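You operate a simulated robot arm through the tools that you are given. There is no shell and no other tool.

You run a simulated robot arm. Do the job below in one go: nothing can be reset, and whatever is moved stays where it is left.

TASK
Take the white felt pad on the clear back of the grey bench and put it away on the top of the small table. Put the stop pin on the clear middle of the grey bench away on the top of the green bench. Fetch the job card and set it on the clamp bed. Take the edge protector on the clear back of the grey bench and put it away on the green table. Take the blue sleeve and put it on top of the wooden block on the top of the green bench. Push the left sliding door shut. Take the carton with the earliest date from the middle shelf of the rack and leave it on the brown sheet on the top of the blue chest. Do these in any order. Set down upright: carton.

It is judged by the outcome, as a careful person would: the job done as asked, and still so three seconds after it is handed in. It fails if anything else is knocked over, pushed out of place, dropped, spilled or broken. Flat cloth is picked up by pressing the open fingertips on it (5 to 10 N) and closing them slowly along it; thin cloth reads only 2 to 8 mm in the jaws.

THE ROBOT
A 6-joint arm with a two-finger gripper on a trunk, on a base that drives. Base frame: it is fixed to the floor where the robot stands at the start and does not move with it; the origin is under the middle of the robot, x ahead of it, y to its left, z up. Readings come in m, degrees, newtons and seconds.
With the tool pointing down near the work surface it reaches from about 0.16 to 0.84 m from the robot's upright axis, wherever it stands. Its first joint turns from -166.0 to 166.0 degrees. Places, roughly: blue sleeve [1.25, -2.5, 1]; brown sheet [-1.5, -3, 0.75]; carton [-0.25, -2.75, 1]; clamp bed (20x17 cm) [-1.02, -3.1, 0.86]; edge protector (5x8x5 cm) [2.2, -2.6, 0.9]; green table [7.1, 5.5, 0.8]; job card [1.75, -2.75, 0.75]; left sliding door [-0.3, -2.7, 0.7]; stop pin (3x3x9 cm) [1.6, -2.5, 0.9]; top of the green bench [4.2, -1.8, 0.8]; top of the small table [-2.6, 2.8, 0.8]; white felt pad (10x4x3 cm) [2.3, -2.6, 0.9]; wooden block (9x4x3 cm) [5.2, -1.8, 0.9]. Payload 1.66 kg.
Tool frame: the origin (TCP) lies between the finger pads and is the grasp point; the fingertips stand 0.016 m ahead of it; z points along the fingers, y is the line along which they close. Largest opening 0.111 m; the body of the gripper starts 0.104 m behind the TCP.
Orientation is told as [roll, pitch, yaw] about the base's x, y, z axes, in that order, counted from this pose: with the fingers straight down and closing along the base's y, the tool's x points along the base's -x, its y along +y and its z along -z.

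THE INTERFACE
- The arm moves only by the tool play_rows. Its argument "commands" is a list that holds one entry, the list of rows, each a list of 7 numbers: the shift along the base's x, y, z in m, then the turn, a rotation vector about the base's x, y, z in degrees, then the gripper command, from -1 (fully open) to 1 (shut), values between in proportion. In form: [[[tx, ty, tz, rx, ry, rz, claw], ...]]. A call has 1 to 20 rows; each row is the pose to reach, as a shift and turn from the pose commanded when the call began. Each row takes 0.2 s and may step no farther than 0.05 m and 8.6 degrees from the row before; otherwise, or with a gripper value out of range, the whole call is refused. A pose out of reach is approached as far as the arm can. The call stops where the force on the tool passes 40 N (or 10 N more than at its start, if that is more) or the arm is blocked; 0.2 s more then pass. The fingers move at their own pace and stop on an object; they squeeze with about 32 N. The grip force told is the motor's: it shows also when the fingers shut on nothing. Time passes only in rows, and 0.2 s behind the last, so rows that repeat a pose let the fingers close. The reply holds the time, the measured pose of the TCP, the force on the tool along the base axes, the opening and the grip force, in the units named above and with some noise, with the torque about the TCP (base axes, N m) and any sound that the robot's microphone picked up.
- Cameras (640 x 400 px; columns grow to the right, rows downward): "scene" is now at [0.0656, 0.1778, 1.517]; the picture's right is [-0.16, -0.99, 0.00], its down [-0.61, 0.10, -0.79] and it looks along [0.78, -0.12, -0.61] (base axes); focal length 270 px, centre (320, 200). "wrist" rides on the gripper at [0.07, 0.014, -0.143] in the tool frame; the picture's right is [-0.19, 0.98, 0.00], its down [-0.87, -0.17, -0.47] and it looks along [-0.46, -0.09, 0.88] (tool axes); focal length 230 px, centre (320, 200). There is no depth. A picture from a camera that has moved, and an enlarged one, comes with that camera's place and axes in the base frame and with its lens.
- camera(camera): a new picture of that camera. It takes no simulated time.
- lift_body(by): slides the trunk up (or, below 0, down) by that many m; the arm and the scene camera ride with it, the base frame stays. It gives what a move gives, with no picture.
- drive_base(legs): drives the robot by 1 to 6 legs, each [ahead, left, turn to the left] in m, m and degrees, along the robot's own axes; the way and the turn of a leg run together, so that a leg with both is an arc; at most 1.5 m and 180 degrees a leg. The arm and the cameras ride along, it lands a little off, and it stops where it bumps. It gives what a move gives.
- turn_head(pan, tilt): turns the head with the scene camera to pan (to the left, within 120 degrees either way) and tilt (down, from -29 to 69), counted from straight ahead of the robot. It gives what a move gives.
- enlarge(camera, box): a new picture of the part [left, top, right, bottom] of that camera's present view, enlarged. It takes no simulated time.
- finish_job(): hands the job in; it is judged then, once.

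Nothing tells you exact positions but the pictures and the camera data. Unless the task says otherwise, let go and move clear before handing in.

The tools are called after "Request:" as name(argument=value, ...) on one line, values as JSON. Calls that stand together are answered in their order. play_rows: Moves the arm, as the interface text tells. Its arguments: {"type":"object","properties":{"commands":{"type":"array","items":{"type":"array","items":{"type":"array","items":{"type":"number"}}}}},"required":["commands"]} The other tools are called the same way: lift_body (by) slides the trunk up or down; drive_base (legs) drives the base; turn_head (pan, tilt) turns the head that bears the scene camera; camera (camera) takes a picture; enlarge (camera, box) takes an enlarged picture of a part of a camera's view; finish_job () hands the job in.

At the start:

```text
time: 0.0
position: [0.4832, 0.1114, 1.0918]
orientation: [-0.1, 0.0, 0.0]
ft_force: [0.6, 0.1, 0.1]
torque: [-0.02, 0.01, -0.02]
grip_width: 0.1108
gripper_force: 0.1
trunk travel left (down, up): [-0.1, 0.49]
robot x, y, heading: [0.0048, 0.0001, -0.0]
head pan, tilt: [-8.9, 37.8]
```

scene: 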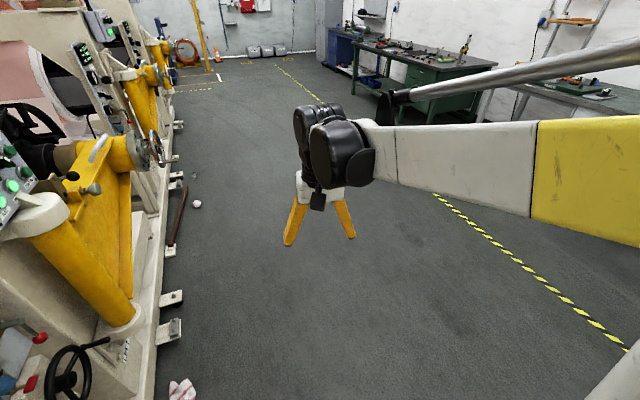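
wrist: 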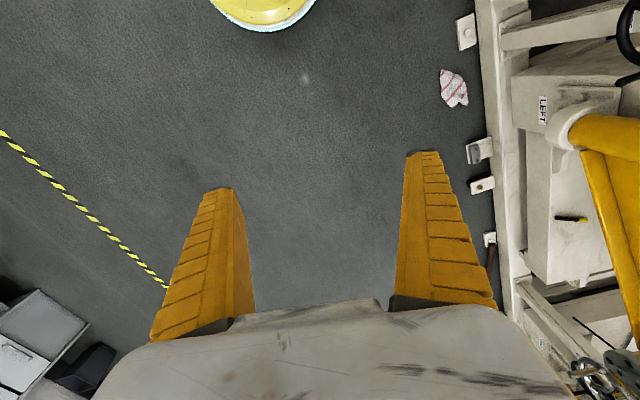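

I see a workshop: a machine on the left, an open floor ahead, and green benches farther off to the right. Most places lie to the right (y about -2.5), so I turn the head to look around first.

Request:
turn_head(pan=-60, tilt=20)

```text
time: 1.2
position: [0.4823, 0.1108, 1.0908]
orientation: [-0.1, 0.0, 0.0]
ft_force: [0.3, 0.0, 0.0]
torque: [-0.04, -0.02, -0.03]
grip_width: 0.1104
gripper_force: 0.1
trunk travel left (down, up): [-0.1, 0.49]
robot x, y, heading: [-0.004, 0.0046, 0.1]
head pan, tilt: [-60.0, 20.0]
```

Request:
camera(camera="scene")

```text
taken
camera scene: at [0.0268, 0.1106, 1.5451], right [-0.87, -0.5, 0.0], down [-0.17, 0.3, -0.94], along [0.47, -0.81, -0.34], focal length 270 px, centre (320, 200)
```

scene: 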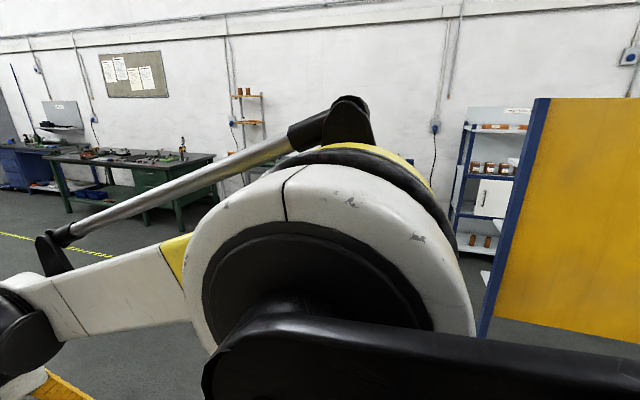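

The arm blocks part of the view; I see the rack with cartons and a yellow panel on the right. I look further right and up.

Request:
turn_head(pan=-100, tilt=20)

Request:
camera(camera="scene")

Request:
turn_head(pan=100, tilt=15)

Request:
camera(camera="scene")

Request:
turn_head(pan=0, tilt=10)

Request:
camera(camera="scene")

```text
time: 2.3
position: [0.4821, 0.1114, 1.0921]
orientation: [0.1, -0.1, 0.0]
ft_force: [-0.2, 0.6, -0.1]
torque: [0.03, 0.01, 0.01]
grip_width: 0.1108
gripper_force: 0.1
trunk travel left (down, up): [-0.1, 0.49]
robot x, y, heading: [0.0006, -0.002, -0.2]
head pan, tilt: [-100.0, 20.0]
```

```text
taken
camera scene: at [-0.0359, 0.0995, 1.5451], right [-0.98, 0.17, 0.0], down [0.06, 0.34, -0.94], along [-0.16, -0.93, -0.34], focal length 270 px, centre (320, 200)
```

scene: 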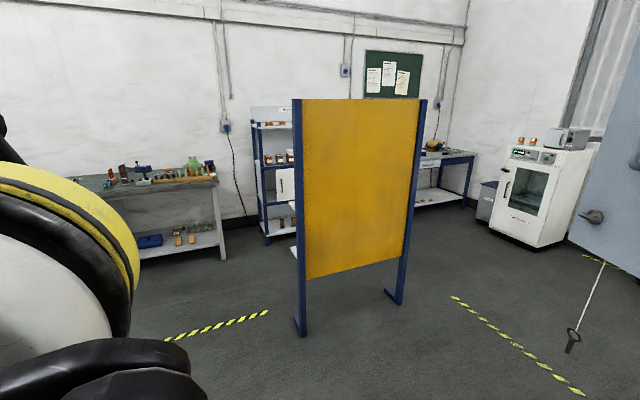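

```text
time: 5.2
position: [0.482, 0.1111, 1.0911]
orientation: [0.0, -0.1, 0.0]
ft_force: [0.0, 0.0, -0.7]
torque: [-0.03, -0.01, -0.01]
grip_width: 0.1111
gripper_force: 0.1
trunk travel left (down, up): [-0.1, 0.49]
robot x, y, heading: [-0.0028, 0.0031, 0.1]
head pan, tilt: [100.0, 15.0]
```

```text
taken
camera scene: at [-0.036, 0.2832, 1.5533], right [0.98, 0.17, 0.0], down [0.04, -0.25, -0.97], along [-0.17, 0.95, -0.26], focal length 270 px, centre (320, 200)
```

scene: 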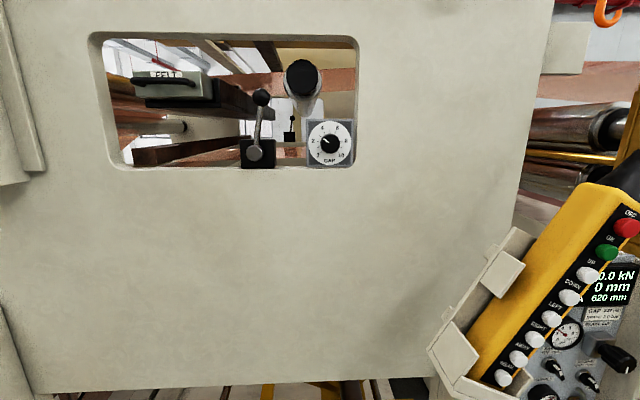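

```text
time: 7.0
position: [0.4819, 0.1127, 1.091]
orientation: [0.0, 0.1, 0.0]
ft_force: [-0.1, -0.4, -0.2]
torque: [-0.01, -0.01, -0.03]
grip_width: 0.1105
gripper_force: 0.0
trunk travel left (down, up): [-0.1, 0.49]
robot x, y, heading: [-0.0023, -0.0018, -0.0]
head pan, tilt: [0.0, 10.0]
```

```text
taken
camera scene: at [0.0732, 0.1913, 1.5614], right [0.0, -1.0, 0.0], down [-0.17, 0.0, -0.98], along [0.98, 0.0, -0.17], focal length 270 px, centre (320, 200)
```

scene: 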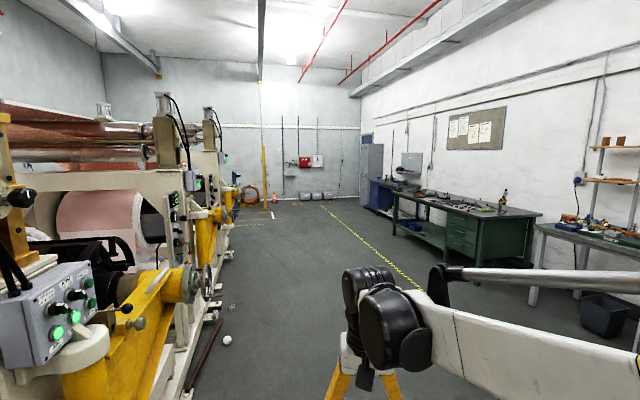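

Behind a yellow standing screen is the rack; the grey bench stands left of it (toward +x), the blue bench with the clamp right of it. I drive toward the grey bench and turn to face it.

Request:
drive_base(legs=[[1.2, -0.7, 0], [0.3, -0.2, 0], [0, 0, -90]])

Request:
turn_head(pan=30, tilt=20)

Request:
camera(camera="scene")

Request:
turn_head(pan=-50, tilt=20)

Request:
camera(camera="scene")

```text
time: 19.7
position: [1.6818, -1.3465, 1.0914]
orientation: [0.0, 0.0, -87.5]
ft_force: [-0.4, -0.1, 0.2]
torque: [0.01, 0.01, 0.0]
grip_width: 0.1106
gripper_force: 0.0
trunk travel left (down, up): [-0.1, 0.49]
robot x, y, heading: [1.549, -0.8654, -87.7]
head pan, tilt: [0.0, 10.0]
```

```text
time: 20.7
position: [1.6814, -1.346, 1.0922]
orientation: [0.0, -0.1, -87.4]
ft_force: [0.3, -0.5, 0.7]
torque: [0.03, -0.01, 0.02]
grip_width: 0.1109
gripper_force: 0.1
trunk travel left (down, up): [-0.1, 0.49]
robot x, y, heading: [1.5492, -0.8671, -87.3]
head pan, tilt: [30.0, 20.0]
```

```text
taken
camera scene: at [1.7877, -0.9176, 1.5451], right [-0.84, -0.54, 0.0], down [-0.18, 0.29, -0.94], along [0.5, -0.79, -0.34], focal length 270 px, centre (320, 200)
```

scene: 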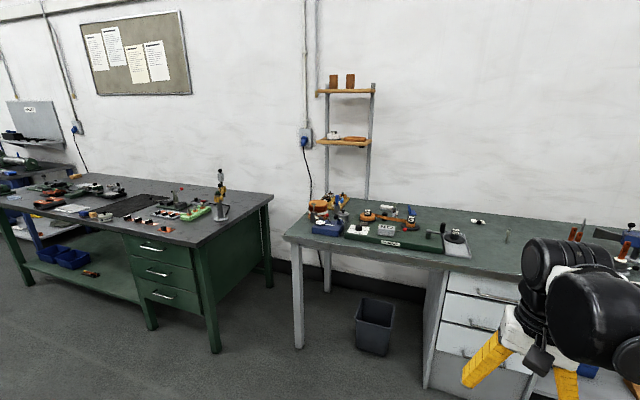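

```text
time: 22.2
position: [1.6809, -1.3458, 1.0919]
orientation: [0.0, 0.0, -87.5]
ft_force: [0.9, -0.8, -0.2]
torque: [0.02, 0.01, 0.01]
grip_width: 0.1109
gripper_force: 0.1
trunk travel left (down, up): [-0.1, 0.49]
robot x, y, heading: [1.5522, -0.8657, -87.3]
head pan, tilt: [-50.0, 20.0]
```

```text
taken
camera scene: at [1.6692, -0.9019, 1.5451], right [-0.68, 0.74, 0.0], down [0.25, 0.23, -0.94], along [-0.69, -0.63, -0.34], focal length 270 px, centre (320, 200)
```

scene: 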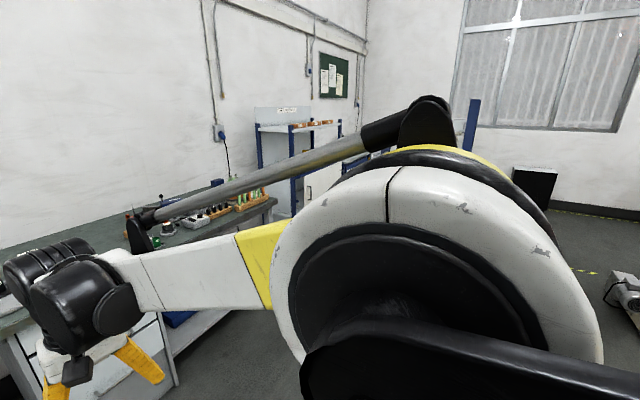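

The grey bench runs from about x = 2.65 toward x = 0.6 with its front edge near y = -2.0; the pin seems to stand near (1.6,-2.6). I enlarge parts of the view to identify things.

Request:
turn_head(pan=30, tilt=20)

Request:
enlarge(camera="scene", box=[280, 170, 440, 270])

Request:
enlarge(camera="scene", box=[420, 180, 580, 280])

Request:
enlarge(camera="scene", box=[0, 160, 280, 335])

Request:
turn_head(pan=5, tilt=25)

Request:
camera(camera="scene")

```text
time: 23.7
position: [1.6815, -1.3451, 1.0925]
orientation: [0.1, 0.0, -87.6]
ft_force: [-1.0, 0.1, 0.3]
torque: [0.01, 0.0, -0.03]
grip_width: 0.111
gripper_force: 0.2
trunk travel left (down, up): [-0.1, 0.49]
robot x, y, heading: [1.5514, -0.869, -87.5]
head pan, tilt: [30.0, 20.0]
```

```text
4.00 times, centred on (360, 220) of scene
camera zoom: at [1.7877, -0.9175, 1.5451], right [-0.84, -0.54, 0.0], down [-0.18, 0.29, -0.94], along [0.5, -0.79, -0.34], focal length 1080 px, centre (160, 120)
```

zoom: 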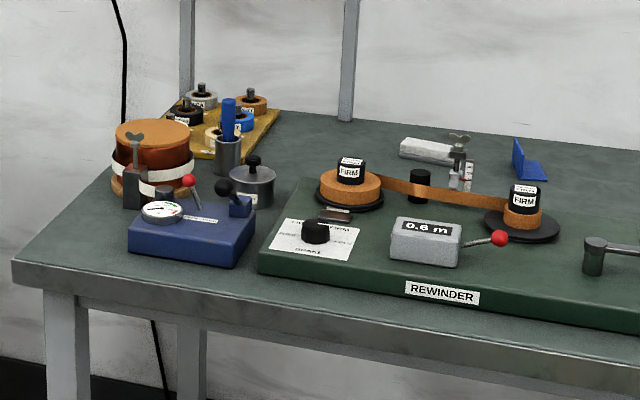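

```text
4.00 times, centred on (500, 230) of scene
camera zoom: at [1.7877, -0.9175, 1.5451], right [-0.84, -0.54, 0.0], down [-0.18, 0.29, -0.94], along [0.5, -0.79, -0.34], focal length 1080 px, centre (-400, 80)
```

zoom: 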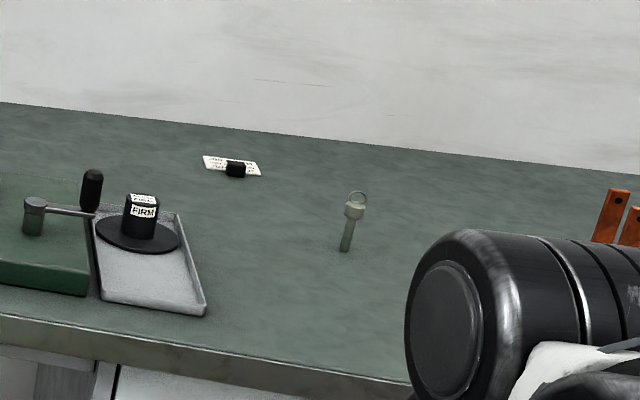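

```text
2.29 times, centred on (140, 248) of scene
camera zoom: at [1.7877, -0.9175, 1.5451], right [-0.84, -0.54, 0.0], down [-0.18, 0.29, -0.94], along [0.5, -0.79, -0.34], focal length 617 px, centre (731, 91)
```

zoom: 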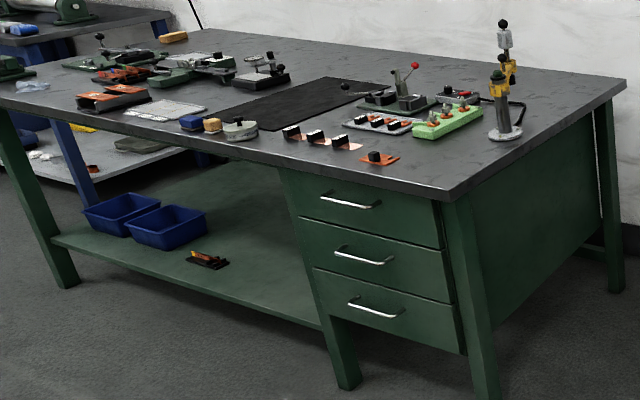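

```text
time: 24.6
position: [1.6813, -1.3455, 1.0908]
orientation: [0.0, -0.1, -87.5]
ft_force: [0.2, 0.8, -0.4]
torque: [0.01, 0.0, 0.02]
grip_width: 0.1109
gripper_force: 0.0
trunk travel left (down, up): [-0.1, 0.49]
robot x, y, heading: [1.5474, -0.8686, -87.4]
head pan, tilt: [5.0, 25.0]
```

```text
taken
camera scene: at [1.7499, -0.9303, 1.537], right [-0.99, -0.13, 0.0], down [-0.06, 0.42, -0.91], along [0.12, -0.9, -0.42], focal length 270 px, centre (320, 200)
```

scene: 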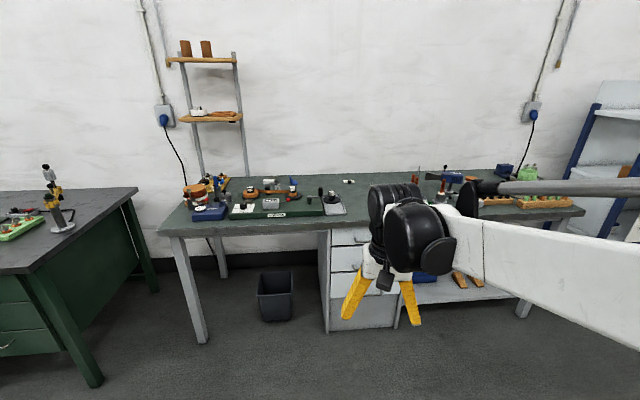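

The felt pad is the light block and the edge protector the blue angle behind the rewinder; the job card has a black clip; the pin stands with a ring on top. Now I check my own base's footprint by looking down.

Request:
turn_head(pan=20, tilt=69)

Request:
camera(camera="scene")

Request:
turn_head(pan=100, tilt=69)

Request:
camera(camera="scene")

```text
time: 25.7
position: [1.6805, -1.3457, 1.0912]
orientation: [-0.1, -0.1, -87.5]
ft_force: [-0.4, -1.2, 0.3]
torque: [0.0, -0.02, -0.02]
grip_width: 0.1107
gripper_force: 0.1
trunk travel left (down, up): [-0.1, 0.49]
robot x, y, heading: [1.5485, -0.8685, -87.5]
head pan, tilt: [20.0, 68.8]
```

```text
taken
camera scene: at [1.7592, -0.8907, 1.4776], right [-0.92, -0.38, 0.0], down [-0.36, 0.86, -0.36], along [0.14, -0.34, -0.93], focal length 270 px, centre (320, 200)
```

scene: 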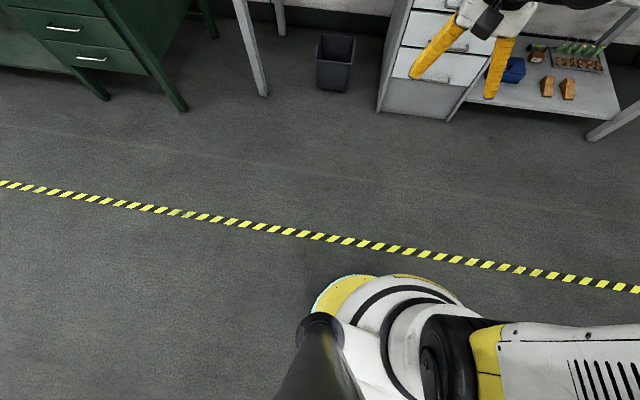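

```text
time: 27.2
position: [1.6798, -1.3453, 1.0925]
orientation: [-0.1, 0.0, -87.5]
ft_force: [0.3, -0.6, -0.7]
torque: [0.02, 0.02, 0.01]
grip_width: 0.1111
gripper_force: 0.0
trunk travel left (down, up): [-0.1, 0.49]
robot x, y, heading: [1.5494, -0.8666, -87.6]
head pan, tilt: [100.0, 68.8]
```

```text
taken
camera scene: at [1.7924, -0.8269, 1.4776], right [0.22, -0.98, 0.0], down [-0.91, -0.2, -0.36], along [0.35, 0.08, -0.93], focal length 270 px, centre (320, 200)
```

scene: 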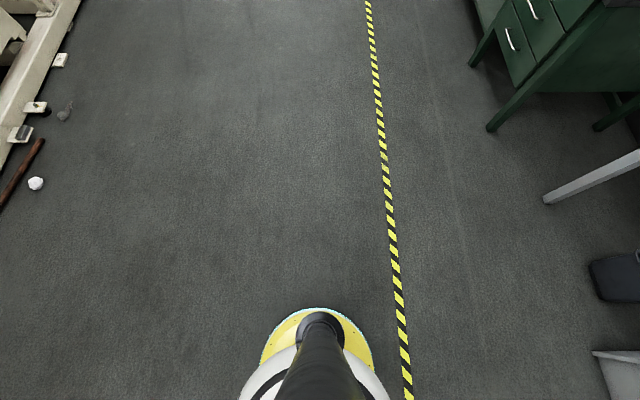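

My base is a round disc of about 0.23 m radius, and the bench's front edge is near y = -2.04. I drive up close in front of the bench, to look and then take the pin at about (1.63,-2.53).

Request:
drive_base(legs=[[0.7, 0, 0]])

Request:
turn_head(pan=0, tilt=35)

Request:
camera(camera="scene")

Request:
camera(camera="wrist")

```text
time: 31.0
position: [1.7115, -2.0302, 1.0921]
orientation: [0.0, 0.0, -87.4]
ft_force: [-0.3, -0.2, 0.2]
torque: [-0.01, -0.04, 0.02]
grip_width: 0.1109
gripper_force: 0.2
trunk travel left (down, up): [-0.1, 0.49]
robot x, y, heading: [1.58, -1.5566, -87.5]
head pan, tilt: [100.0, 68.8]
```

```text
time: 32.8
position: [1.7116, -2.0306, 1.0915]
orientation: [-0.1, -0.1, -87.4]
ft_force: [0.3, 0.2, 0.0]
torque: [0.01, -0.01, 0.0]
grip_width: 0.1107
gripper_force: 0.0
trunk travel left (down, up): [-0.1, 0.49]
robot x, y, heading: [1.5782, -1.5525, -87.4]
head pan, tilt: [0.0, 35.0]
```

```text
taken
camera scene: at [1.7721, -1.612, 1.5212], right [-1.0, -0.05, 0.0], down [-0.03, 0.57, -0.82], along [0.04, -0.82, -0.57], focal length 270 px, centre (320, 200)
```

scene: 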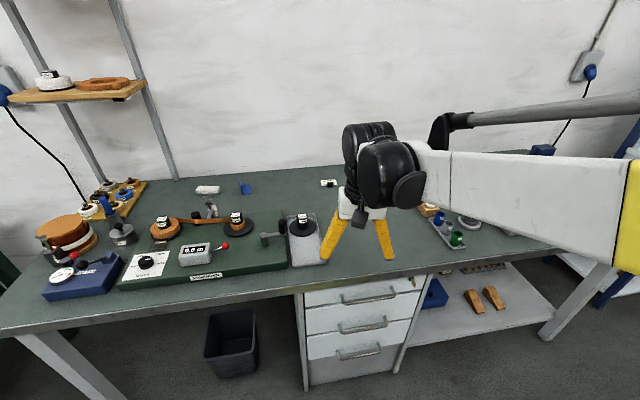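

```text
taken
camera wrist: at [1.7213, -1.9602, 1.234], right [0.99, -0.15, 0.0], down [-0.13, -0.87, 0.47], along [-0.07, -0.47, -0.88], focal length 230 px, centre (320, 200)
```

wrist: 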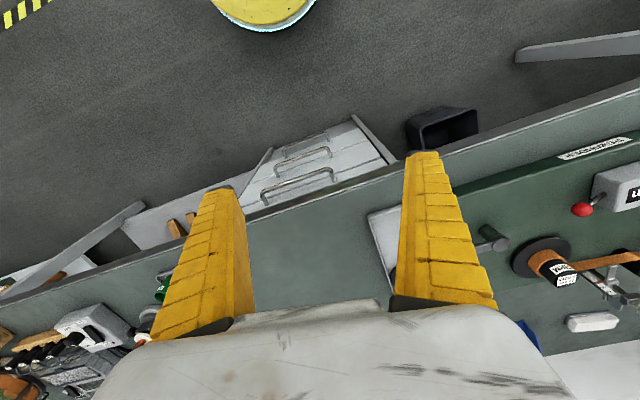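

The bench stands rotated by about 12.5°, so I square up to it and move in to about 0.3 m from its front edge. The pin is hidden behind the gripper; I look again afterwards.

Request:
drive_base(legs=[[0, 0, 10], [0.3, 0, 0]])

Request:
camera(camera="scene")

Request:
turn_head(pan=-25, tilt=35)

Request:
camera(camera="scene")

Request:
camera(camera="wrist")

```text
time: 35.5
position: [1.8556, -2.2959, 1.0915]
orientation: [0.0, 0.0, -77.6]
ft_force: [0.3, -0.6, -0.6]
torque: [0.03, -0.03, -0.02]
grip_width: 0.1111
gripper_force: 0.1
trunk travel left (down, up): [-0.1, 0.49]
robot x, y, heading: [1.6409, -1.8481, -77.7]
head pan, tilt: [0.0, 35.0]
```

```text
taken
camera scene: at [1.8442, -1.873, 1.5212], right [-0.98, -0.21, 0.0], down [-0.12, 0.56, -0.82], along [0.18, -0.8, -0.57], focal length 270 px, centre (320, 200)
```

scene: 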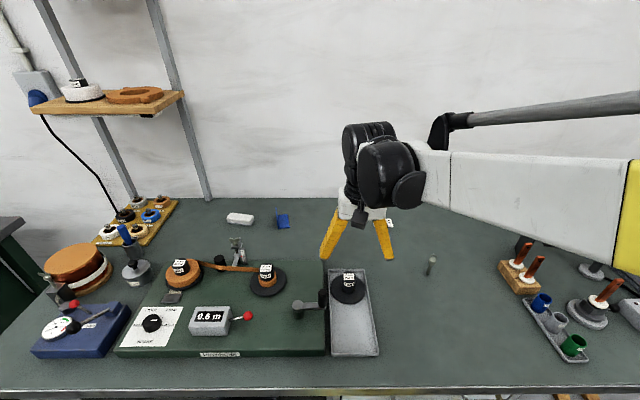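

```text
time: 36.4
position: [1.8559, -2.2951, 1.0927]
orientation: [0.0, 0.1, -77.6]
ft_force: [0.3, 0.3, -0.2]
torque: [-0.01, -0.01, -0.02]
grip_width: 0.1107
gripper_force: 0.1
trunk travel left (down, up): [-0.1, 0.49]
robot x, y, heading: [1.6431, -1.8487, -77.7]
head pan, tilt: [-25.0, 35.0]
```

```text
taken
camera scene: at [1.806, -1.8724, 1.5213], right [-0.98, 0.22, 0.0], down [0.13, 0.56, -0.82], along [-0.18, -0.8, -0.57], focal length 270 px, centre (320, 200)
```

scene: 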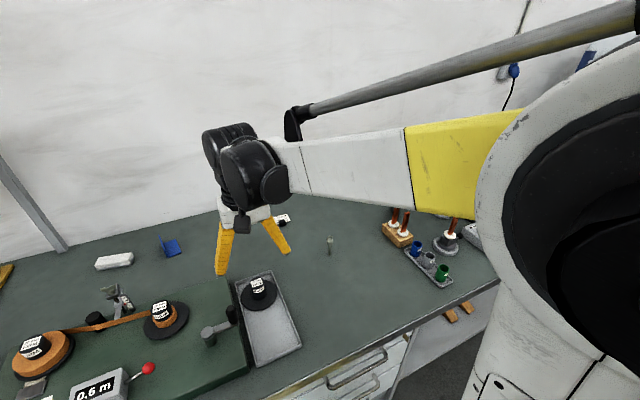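

```text
taken
camera wrist: at [1.8529, -2.224, 1.234], right [1.0, 0.02, 0.0], down [0.02, -0.88, 0.47], along [0.01, -0.47, -0.88], focal length 230 px, centre (320, 200)
```

wrist: 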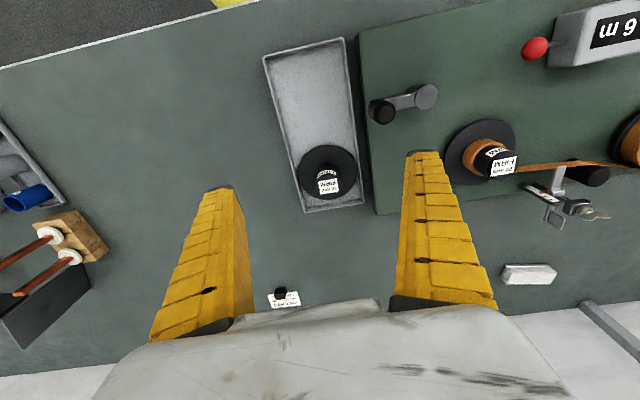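

The pin is at about (1.63,-2.51). A tray with blue, grey and green sleeves is on the right; let me see it enlarged, along with the pin and the back items.

Request:
enlarge(camera="scene", box=[370, 190, 490, 290])

Request:
enlarge(camera="scene", box=[270, 200, 370, 280])

Request:
enlarge(camera="scene", box=[80, 220, 220, 320])

```text
4.00 times, centred on (430, 240) of scene
camera zoom: at [1.806, -1.8724, 1.5213], right [-0.98, 0.22, 0.0], down [0.13, 0.56, -0.82], along [-0.18, -0.8, -0.57], focal length 1080 px, centre (-120, 40)
```

zoom: 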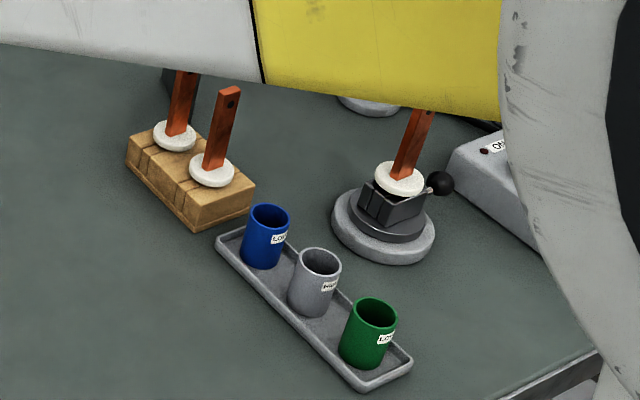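

```text
5.00 times, centred on (320, 240) of scene
camera zoom: at [1.806, -1.8724, 1.5213], right [-0.98, 0.22, 0.0], down [0.13, 0.56, -0.82], along [-0.18, -0.8, -0.57], focal length 1350 px, centre (320, 0)
```

zoom: 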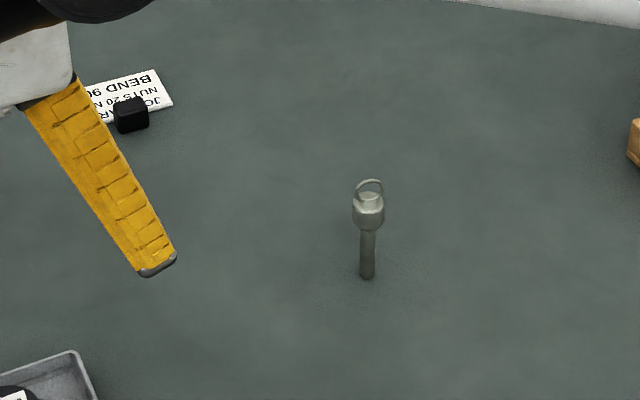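

```text
4.00 times, centred on (150, 270) of scene
camera zoom: at [1.806, -1.8724, 1.5213], right [-0.98, 0.22, 0.0], down [0.13, 0.56, -0.82], along [-0.18, -0.8, -0.57], focal length 1080 px, centre (1000, -80)
```

zoom: 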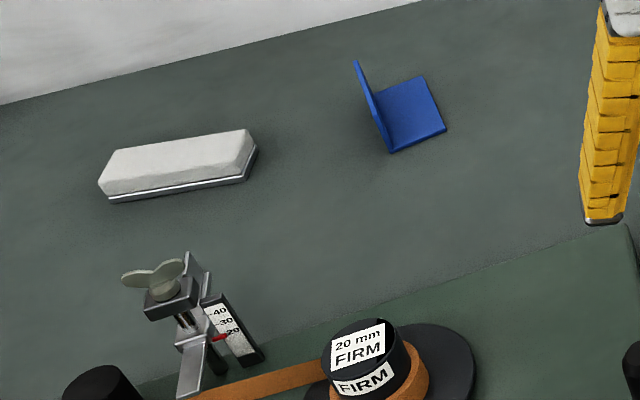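

Blue sleeve sits in a tray beside grey and green ones. Now I move the open gripper above the pin at about (1.634,-2.497).

Request:
play_rows(commands=[[[-0.03, -0.027, 0, 0, 0, 0, -1], [-0.06, -0.054, 0, 0, 0, 0, -1], [-0.09, -0.081, 0, 0, 0, 0, -1], [-0.12, -0.108, 0, 0, 0, 0, -1], [-0.15, -0.135, 0, 0, 0, 0, -1], [-0.18, -0.162, 0, 0, 0, 0, -1], [-0.21, -0.189, 0, 0, 0, 0, -1], [-0.222, -0.201, 0, 0, 0, 0, -1], [-0.222, -0.201, -0.04, 0, 0, 0, -1], [-0.222, -0.201, -0.08, 0, 0, 0, -1]]])

Request:
camera(camera="wrist")

Request:
camera(camera="scene")

```text
time: 38.6
position: [1.6341, -2.4967, 1.0137]
orientation: [0.0, 0.0, -77.6]
ft_force: [-0.1, 0.2, -0.7]
torque: [-0.02, -0.01, -0.03]
grip_width: 0.1108
gripper_force: 0.1
trunk travel left (down, up): [-0.1, 0.49]
robot x, y, heading: [1.6432, -1.8486, -77.7]
head pan, tilt: [-25.0, 35.0]
```

```text
taken
camera wrist: at [1.6307, -2.426, 1.1558], right [1.0, 0.02, 0.0], down [0.02, -0.88, 0.47], along [0.01, -0.47, -0.88], focal length 230 px, centre (320, 200)
```

wrist: 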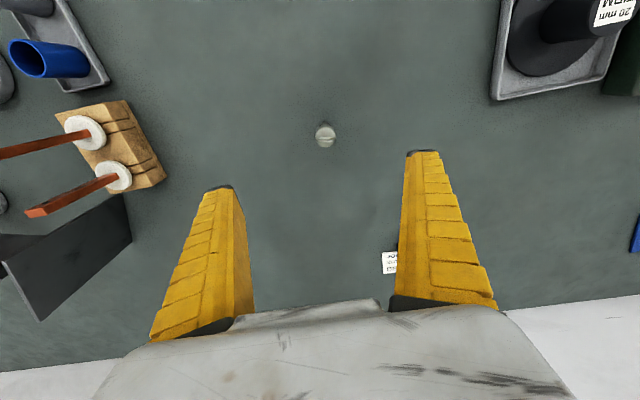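

```text
taken
camera scene: at [1.8059, -1.8728, 1.5212], right [-0.98, 0.22, 0.0], down [0.13, 0.56, -0.82], along [-0.18, -0.8, -0.57], focal length 270 px, centre (320, 200)
```

scene: 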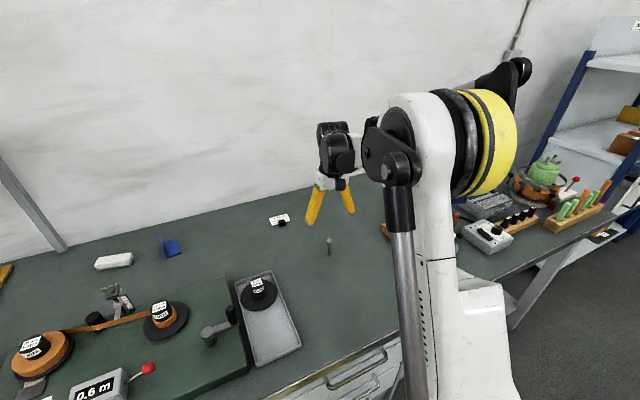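

The pin's head shows just under the gripper, at about (1.637,-2.482). I descend onto it and close.

Request:
play_rows(commands=[[[0.003, 0.014, -0.03, 0, 0, 0, -1], [0.003, 0.014, -0.06, 0, 0, 0, -1], [0.003, 0.014, -0.09, 0, 0, 0, -1], [0.003, 0.014, -0.114, 0, 0, 0, -1], [0.003, 0.014, -0.114, 0, 0, 0, -1]]])

Request:
camera(camera="wrist")

Request:
enlarge(camera="scene", box=[270, 160, 410, 280])

```text
time: 39.8
position: [1.6347, -2.4823, 0.8978]
orientation: [0.1, 0.0, -77.5]
ft_force: [0.2, 0.4, 0.1]
torque: [0.01, 0.02, 0.01]
grip_width: 0.1108
gripper_force: 0.0
trunk travel left (down, up): [-0.1, 0.49]
robot x, y, heading: [1.6457, -1.8459, -77.5]
head pan, tilt: [-25.0, 35.0]
```

```text
taken
camera wrist: at [1.6325, -2.4109, 1.0402], right [1.0, 0.02, 0.0], down [0.02, -0.88, 0.47], along [0.01, -0.47, -0.88], focal length 230 px, centre (320, 200)
```

wrist: 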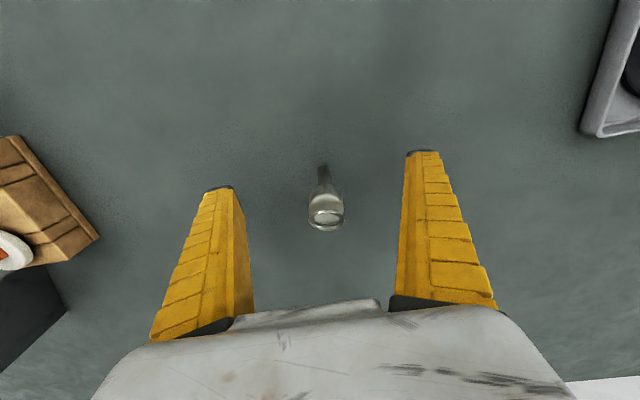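

```text
3.33 times, centred on (340, 220) of scene
camera zoom: at [1.806, -1.8724, 1.5213], right [-0.98, 0.22, 0.0], down [0.13, 0.56, -0.82], along [-0.18, -0.8, -0.57], focal length 900 px, centre (253, 133)
```

zoom: 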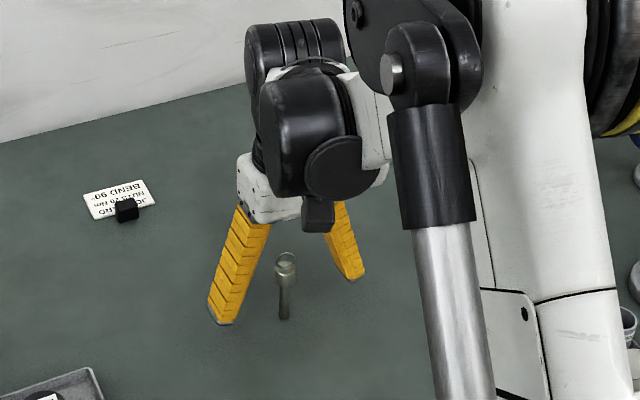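

The pin is centred between the fingers. I close on it and lift.

Request:
play_rows(commands=[[[0, 0, 0, 0, 0, 0, 0], [0, 0, 0, 0, 0, 0, 0.4], [0, 0, 0, 0, 0, 0, 1], [0, 0, 0, 0, 0, 0, 1], [0, 0, 0, 0, 0, 0, 1], [0, 0, 0, 0, 0, 0, 1]]])

Request:
camera(camera="wrist")

```text
time: 41.2
position: [1.6344, -2.4819, 0.899]
orientation: [0.1, 0.0, -77.6]
ft_force: [0.9, 0.5, 0.0]
torque: [0.0, 0.01, 0.04]
grip_width: 0.0058
gripper_force: 31.7
trunk travel left (down, up): [-0.1, 0.49]
robot x, y, heading: [1.6425, -1.8512, -77.8]
head pan, tilt: [-25.0, 35.0]
```

```text
taken
camera wrist: at [1.6325, -2.4109, 1.0405], right [1.0, 0.02, 0.0], down [0.02, -0.88, 0.47], along [0.01, -0.47, -0.88], focal length 230 px, centre (320, 200)
```

wrist: 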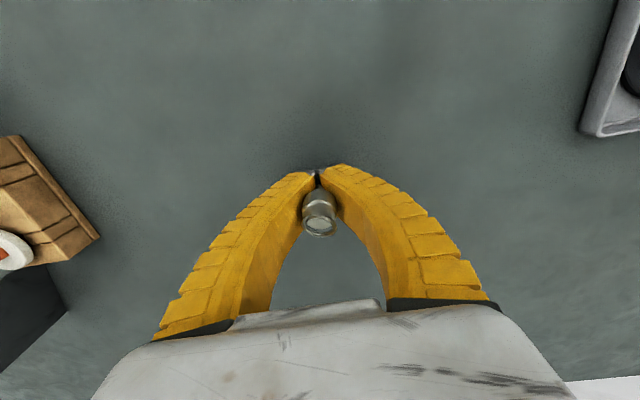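

The fingers closed on the pin's shaft just below the head. I lift a little and check that it comes along.

Request:
play_rows(commands=[[[0, 0, 0.03, 0, 0, 0, 1], [0, 0, 0.06, 0, 0, 0, 1], [0, 0, 0.1, 0, 0, 0, 1], [0, 0, 0.14, 0, 0, 0, 1], [0, 0, 0.18, 0, 0, 0, 1], [0, 0, 0.2, 0, 0, 0, 1]]])

Request:
camera(camera="wrist")

Request:
enlarge(camera="scene", box=[270, 100, 410, 220])

```text
time: 42.6
position: [1.6343, -2.4819, 1.0975]
orientation: [0.0, 0.1, -77.5]
ft_force: [0.0, -0.9, -0.2]
torque: [-0.02, -0.01, 0.02]
grip_width: 0.0062
gripper_force: 31.7
trunk travel left (down, up): [-0.1, 0.49]
robot x, y, heading: [1.643, -1.8487, -77.6]
head pan, tilt: [-25.0, 35.0]
```

```text
taken
camera wrist: at [1.6328, -2.4103, 1.2411], right [1.0, 0.02, 0.0], down [0.02, -0.88, 0.47], along [0.01, -0.47, -0.88], focal length 230 px, centre (320, 200)
```

wrist: 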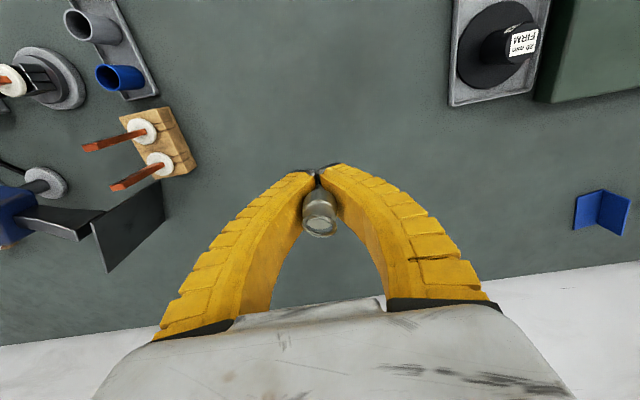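

```text
3.33 times, centred on (340, 160) of scene
camera zoom: at [1.8059, -1.8723, 1.5212], right [-0.98, 0.22, 0.0], down [0.13, 0.56, -0.82], along [-0.18, -0.8, -0.57], focal length 900 px, centre (253, 333)
```

zoom: 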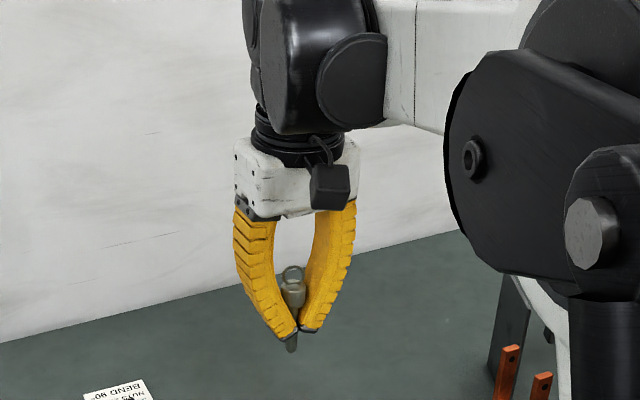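

The pin is held. I back away from the bench and slide left toward the green bench's near end, then look for a clear spot.

Request:
drive_base(legs=[[-0.55, 0, 0], [0, 1.3, 0]])

Request:
turn_head(pan=15, tilt=30)

Request:
camera(camera="scene")

```text
time: 51.8
position: [2.7543, -1.6835, 1.0977]
orientation: [0.0, 0.0, -78.6]
ft_force: [0.6, -0.6, -0.7]
torque: [0.0, 0.0, 0.0]
grip_width: 0.0059
gripper_force: 31.9
trunk travel left (down, up): [-0.1, 0.49]
robot x, y, heading: [2.7735, -1.0489, -78.4]
head pan, tilt: [-25.0, 35.0]
```

```text
time: 52.9
position: [2.754, -1.6833, 1.0996]
orientation: [0.0, 0.1, -78.5]
ft_force: [-0.4, 0.1, -0.2]
torque: [-0.02, 0.0, -0.01]
grip_width: 0.006
gripper_force: 31.5
trunk travel left (down, up): [-0.1, 0.49]
robot x, y, heading: [2.7721, -1.0497, -78.6]
head pan, tilt: [15.0, 30.0]
```

```text
taken
camera scene: at [2.9947, -1.0722, 1.529], right [-0.9, -0.44, 0.0], down [-0.22, 0.45, -0.87], along [0.39, -0.78, -0.5], focal length 270 px, centre (320, 200)
```

scene: 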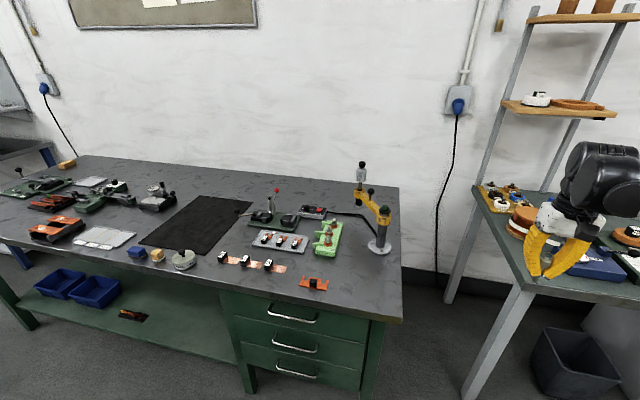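

I see the green bench's near end; its front right corner looks clear around (3.145,-1.745). I enlarge it to be sure.

Request:
enlarge(camera="scene", box=[200, 160, 440, 330])

Request:
enlarge(camera="scene", box=[0, 140, 240, 300])

```text
2.35 times, centred on (320, 245) of scene
camera zoom: at [2.9947, -1.0722, 1.529], right [-0.9, -0.44, 0.0], down [-0.22, 0.45, -0.87], along [0.39, -0.78, -0.5], focal length 635 px, centre (320, 94)
```

zoom: 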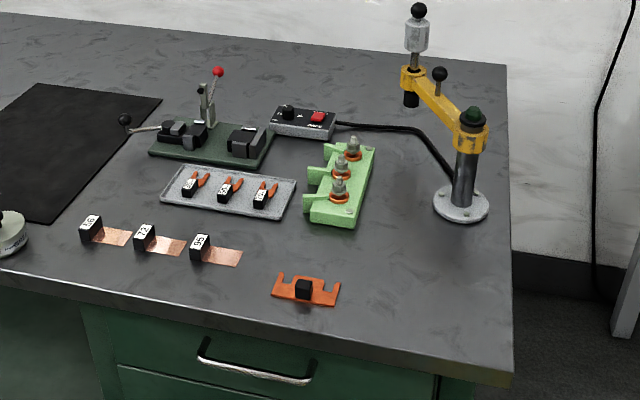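

```text
2.50 times, centred on (120, 220) of scene
camera zoom: at [2.9947, -1.0722, 1.529], right [-0.9, -0.44, 0.0], down [-0.22, 0.45, -0.87], along [0.39, -0.78, -0.5], focal length 675 px, centre (820, 150)
```

zoom: 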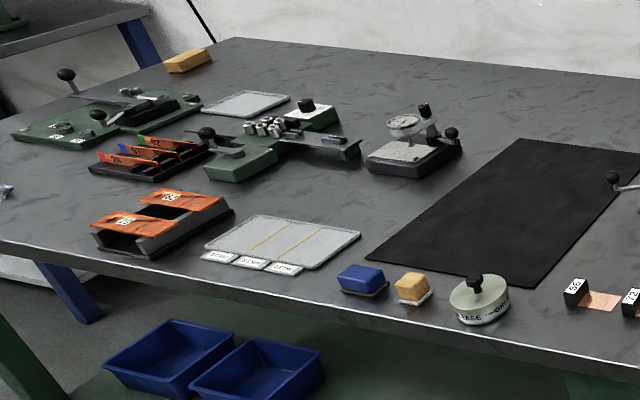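

The corner is clear between the orange piece and the lamp-like stand. I slide left 0.3 m and then set the pin down there.

Request:
drive_base(legs=[[0, 0.3, 0]])

Request:
camera(camera="scene")

Request:
camera(camera="wrist")

```text
time: 54.9
position: [3.0431, -1.6243, 1.0988]
orientation: [0.1, 0.0, -78.5]
ft_force: [-0.5, 0.6, 0.2]
torque: [-0.01, 0.05, -0.02]
grip_width: 0.0059
gripper_force: 31.8
trunk travel left (down, up): [-0.1, 0.49]
robot x, y, heading: [3.0586, -0.9894, -78.3]
head pan, tilt: [15.0, 30.0]
```

```text
taken
camera scene: at [3.2835, -1.0133, 1.529], right [-0.89, -0.45, 0.0], down [-0.22, 0.45, -0.87], along [0.39, -0.77, -0.5], focal length 270 px, centre (320, 200)
```

scene: 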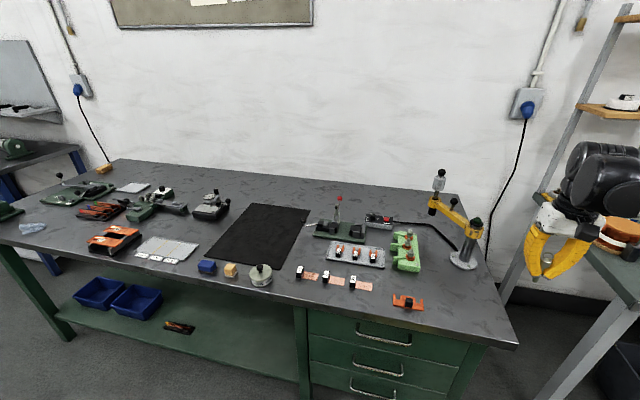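

```text
taken
camera wrist: at [3.0416, -1.5534, 1.2406], right [1.0, 0.01, 0.0], down [0.01, -0.88, 0.47], along [0.0, -0.47, -0.88], focal length 230 px, centre (320, 200)
```

wrist: 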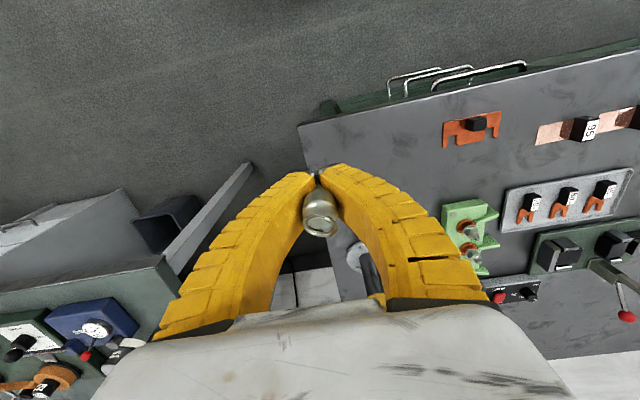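

The corner estimate holds (bench height about 0.83). I carry the pin over the spot and lower it to just above the bench.

Request:
play_rows(commands=[[[0.026, -0.03, 0, 0, 0, 0, 1], [0.052, -0.06, 0, 0, 0, 0, 1], [0.078, -0.09, 0, 0, 0, 0, 1], [0.102, -0.121, 0, 0, 0, 0, 1], [0.102, -0.121, -0.04, 0, 0, 0, 1], [0.102, -0.121, -0.08, 0, 0, 0, 1], [0.102, -0.121, -0.12, 0, 0, 0, 1], [0.102, -0.121, -0.16, 0, 0, 0, 1], [0.102, -0.121, -0.18, 0, 0, 0, 1]]])

Request:
camera(camera="wrist")

Request:
turn_head(pan=-20, tilt=40)

Request:
camera(camera="scene")

```text
time: 56.9
position: [3.1447, -1.7452, 0.9182]
orientation: [0.0, 0.0, -78.5]
ft_force: [0.4, -0.2, 0.6]
torque: [-0.03, -0.04, -0.02]
grip_width: 0.0059
gripper_force: 31.2
trunk travel left (down, up): [-0.1, 0.49]
robot x, y, heading: [3.0595, -0.993, -78.6]
head pan, tilt: [15.0, 30.0]
```

```text
taken
camera wrist: at [3.1428, -1.6739, 1.0604], right [1.0, 0.01, 0.0], down [0.01, -0.88, 0.47], along [0.0, -0.47, -0.88], focal length 230 px, centre (320, 200)
```

wrist: 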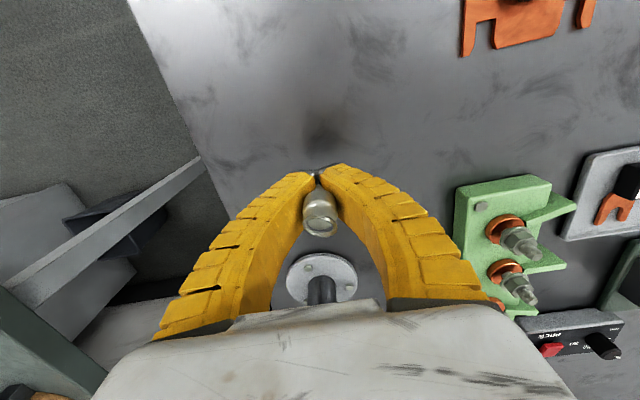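

```text
time: 57.9
position: [3.1445, -1.7458, 0.9194]
orientation: [0.0, 0.0, -78.5]
ft_force: [0.3, -0.4, 0.0]
torque: [-0.05, 0.0, -0.01]
grip_width: 0.0059
gripper_force: 31.7
trunk travel left (down, up): [-0.1, 0.49]
robot x, y, heading: [3.0567, -0.9938, -78.5]
head pan, tilt: [-20.0, 40.0]
```

```text
taken
camera scene: at [3.2302, -1.0166, 1.5137], right [-0.99, 0.15, 0.0], down [0.09, 0.64, -0.77], along [-0.11, -0.76, -0.64], focal length 270 px, centre (320, 200)
```

scene: 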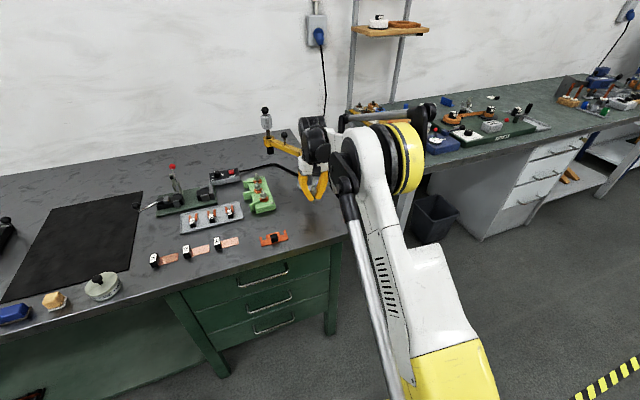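

Let me check the clearance between the wrist and the stand before lowering further.

Request:
enlarge(camera="scene", box=[240, 90, 400, 210])

```text
3.33 times, centred on (320, 150) of scene
camera zoom: at [3.2302, -1.0166, 1.5137], right [-0.99, 0.15, 0.0], down [0.09, 0.64, -0.77], along [-0.11, -0.76, -0.64], focal length 900 px, centre (320, 367)
```

zoom: 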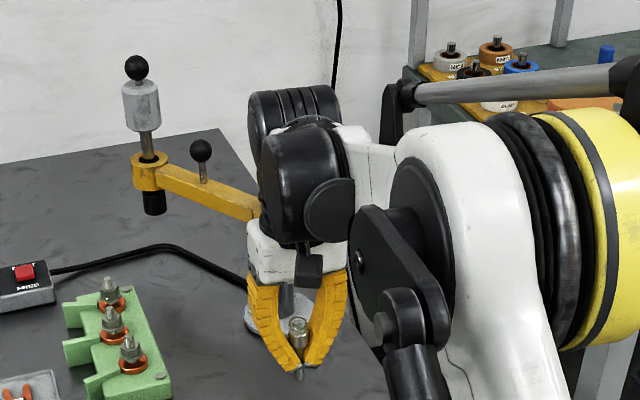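

The stand's post is right behind the gripper, so I shift the drop point 4 cm toward the front edge, then lower.

Request:
play_rows(commands=[[[-0.003, 0.02, 0, 0, 0, 0, 1], [-0.005, 0.04, 0, 0, 0, 0, 1], [-0.005, 0.04, -0.01, 0, 0, 0, 1], [-0.005, 0.04, -0.02, 0, 0, 0, 1], [-0.005, 0.04, -0.025, 0, 0, 0, 1]]])

Request:
enlarge(camera="scene", box=[240, 90, 400, 210])

```text
time: 59.1
position: [3.1393, -1.7066, 0.893]
orientation: [0.0, 0.0, -78.5]
ft_force: [-0.7, 1.0, -0.1]
torque: [0.01, 0.01, -0.01]
grip_width: 0.006
gripper_force: 31.4
trunk travel left (down, up): [-0.1, 0.49]
robot x, y, heading: [3.0592, -0.9929, -78.5]
head pan, tilt: [-20.0, 40.0]
```

```text
3.33 times, centred on (320, 150) of scene
camera zoom: at [3.2301, -1.0165, 1.5137], right [-0.99, 0.15, 0.0], down [0.09, 0.64, -0.77], along [-0.11, -0.76, -0.64], focal length 900 px, centre (320, 367)
```

zoom: 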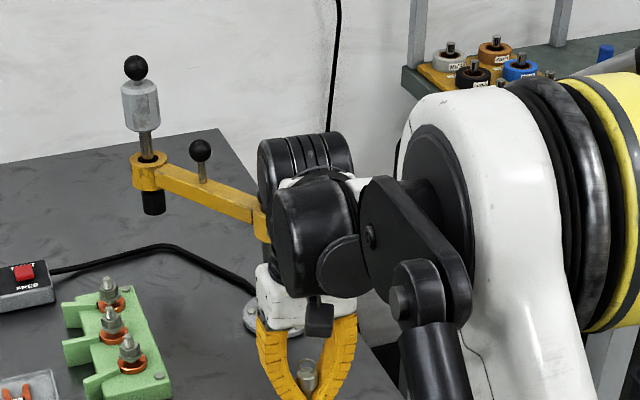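

Clear so far. I lower in small steps until the pin touches the bench.

Request:
play_rows(commands=[[[0, 0, -0.003, 0, 0, 0, 1], [0, 0, -0.006, 0, 0, 0, 1], [0, 0, -0.008, 0, 0, 0, 1]]])

Request:
camera(camera="wrist")

```text
time: 59.9
position: [3.1396, -1.7063, 0.8866]
orientation: [-0.1, -0.1, -78.5]
ft_force: [0.2, -2.4, 8.5]
torque: [-0.13, -0.05, -0.02]
grip_width: 0.0061
gripper_force: 31.4
trunk travel left (down, up): [-0.1, 0.49]
robot x, y, heading: [3.0603, -0.9914, -78.7]
head pan, tilt: [-20.0, 40.0]
```

```text
taken
camera wrist: at [3.1385, -1.6343, 1.0284], right [1.0, 0.01, 0.0], down [0.01, -0.88, 0.47], along [0.0, -0.47, -0.88], focal length 230 px, centre (320, 200)
```

wrist: 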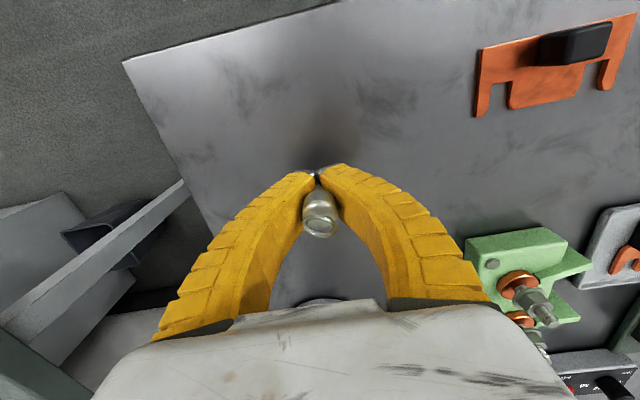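

The pin touches the bench (8.5 N). I ease up 1 mm and open the fingers gradually.

Request:
play_rows(commands=[[[0, 0, 0.001, 0, 0, 0, 1], [0, 0, 0.001, 0, 0, 0, 0.9], [0, 0, 0.001, 0, 0, 0, 0.8], [0, 0, 0.001, 0, 0, 0, 0.6], [0, 0, 0.001, 0, 0, 0, 0.4], [0, 0, 0.001, 0, 0, 0, 0.2], [0, 0, 0.001, 0, 0, 0, 0.2]]])

Request:
camera(camera="wrist")

```text
time: 61.5
position: [3.14, -1.7051, 0.889]
orientation: [0.0, -0.1, -78.5]
ft_force: [0.3, 0.4, -1.5]
torque: [0.02, -0.01, -0.02]
grip_width: 0.0466
gripper_force: 1.7
trunk travel left (down, up): [-0.1, 0.49]
robot x, y, heading: [3.0624, -0.9922, -78.4]
head pan, tilt: [-20.0, 40.0]
```

```text
taken
camera wrist: at [3.1382, -1.6342, 1.0291], right [1.0, 0.01, 0.0], down [0.01, -0.88, 0.47], along [0.0, -0.47, -0.88], focal length 230 px, centre (320, 200)
```

wrist: 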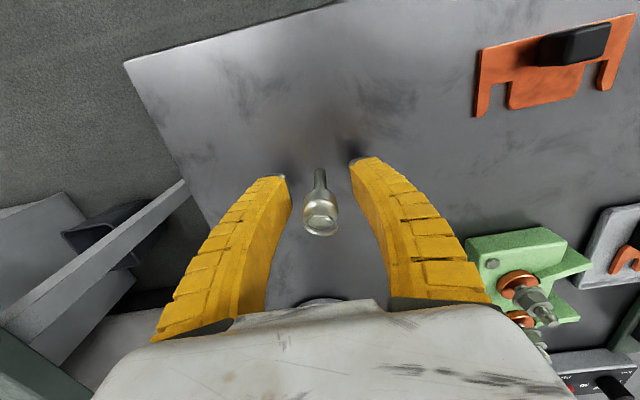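

The pin stands free. I raise the arm straight up and check.

Request:
play_rows(commands=[[[0, 0, 0.02, 0, 0, 0, 0.2], [0, 0, 0.05, 0, 0, 0, 0.2], [0, 0, 0.1, 0, 0, 0, 0.2], [0, 0, 0.15, 0, 0, 0, 0.2], [-0.01, 0.04, 0.2, 0, 0, 0, 0], [-0.02, 0.08, 0.22, 0, 0, 0, -0.5], [-0.02, 0.12, 0.22, 0, 0, 0, -1], [-0.03, 0.16, 0.22, 0, 0, 0, -1]]])

Request:
camera(camera="wrist")

Request:
camera(camera="scene")

```text
refused: row 5 steps farther than a row can; nothing moved
```

```text
taken
camera wrist: at [3.1382, -1.6342, 1.0291], right [1.0, 0.01, 0.0], down [0.01, -0.88, 0.47], along [0.0, -0.47, -0.88], focal length 230 px, centre (320, 200)
```

wrist: 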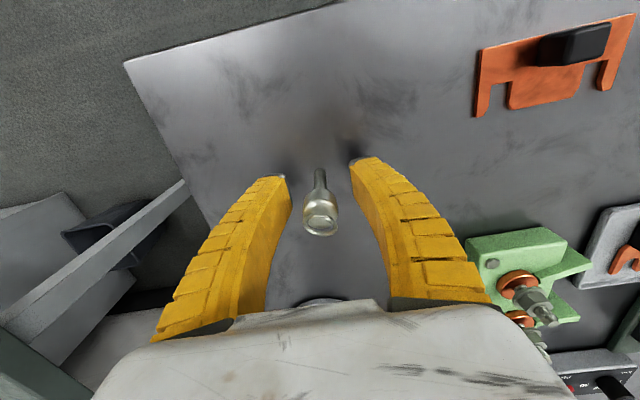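

```text
taken
camera scene: at [3.2301, -1.0165, 1.5137], right [-0.99, 0.15, 0.0], down [0.09, 0.64, -0.77], along [-0.11, -0.76, -0.64], focal length 270 px, centre (320, 200)
```

scene: 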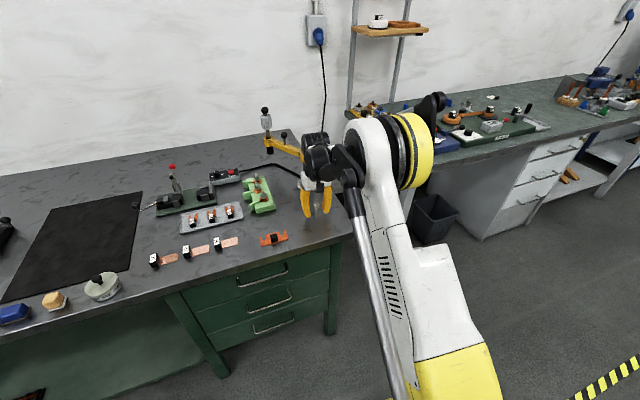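

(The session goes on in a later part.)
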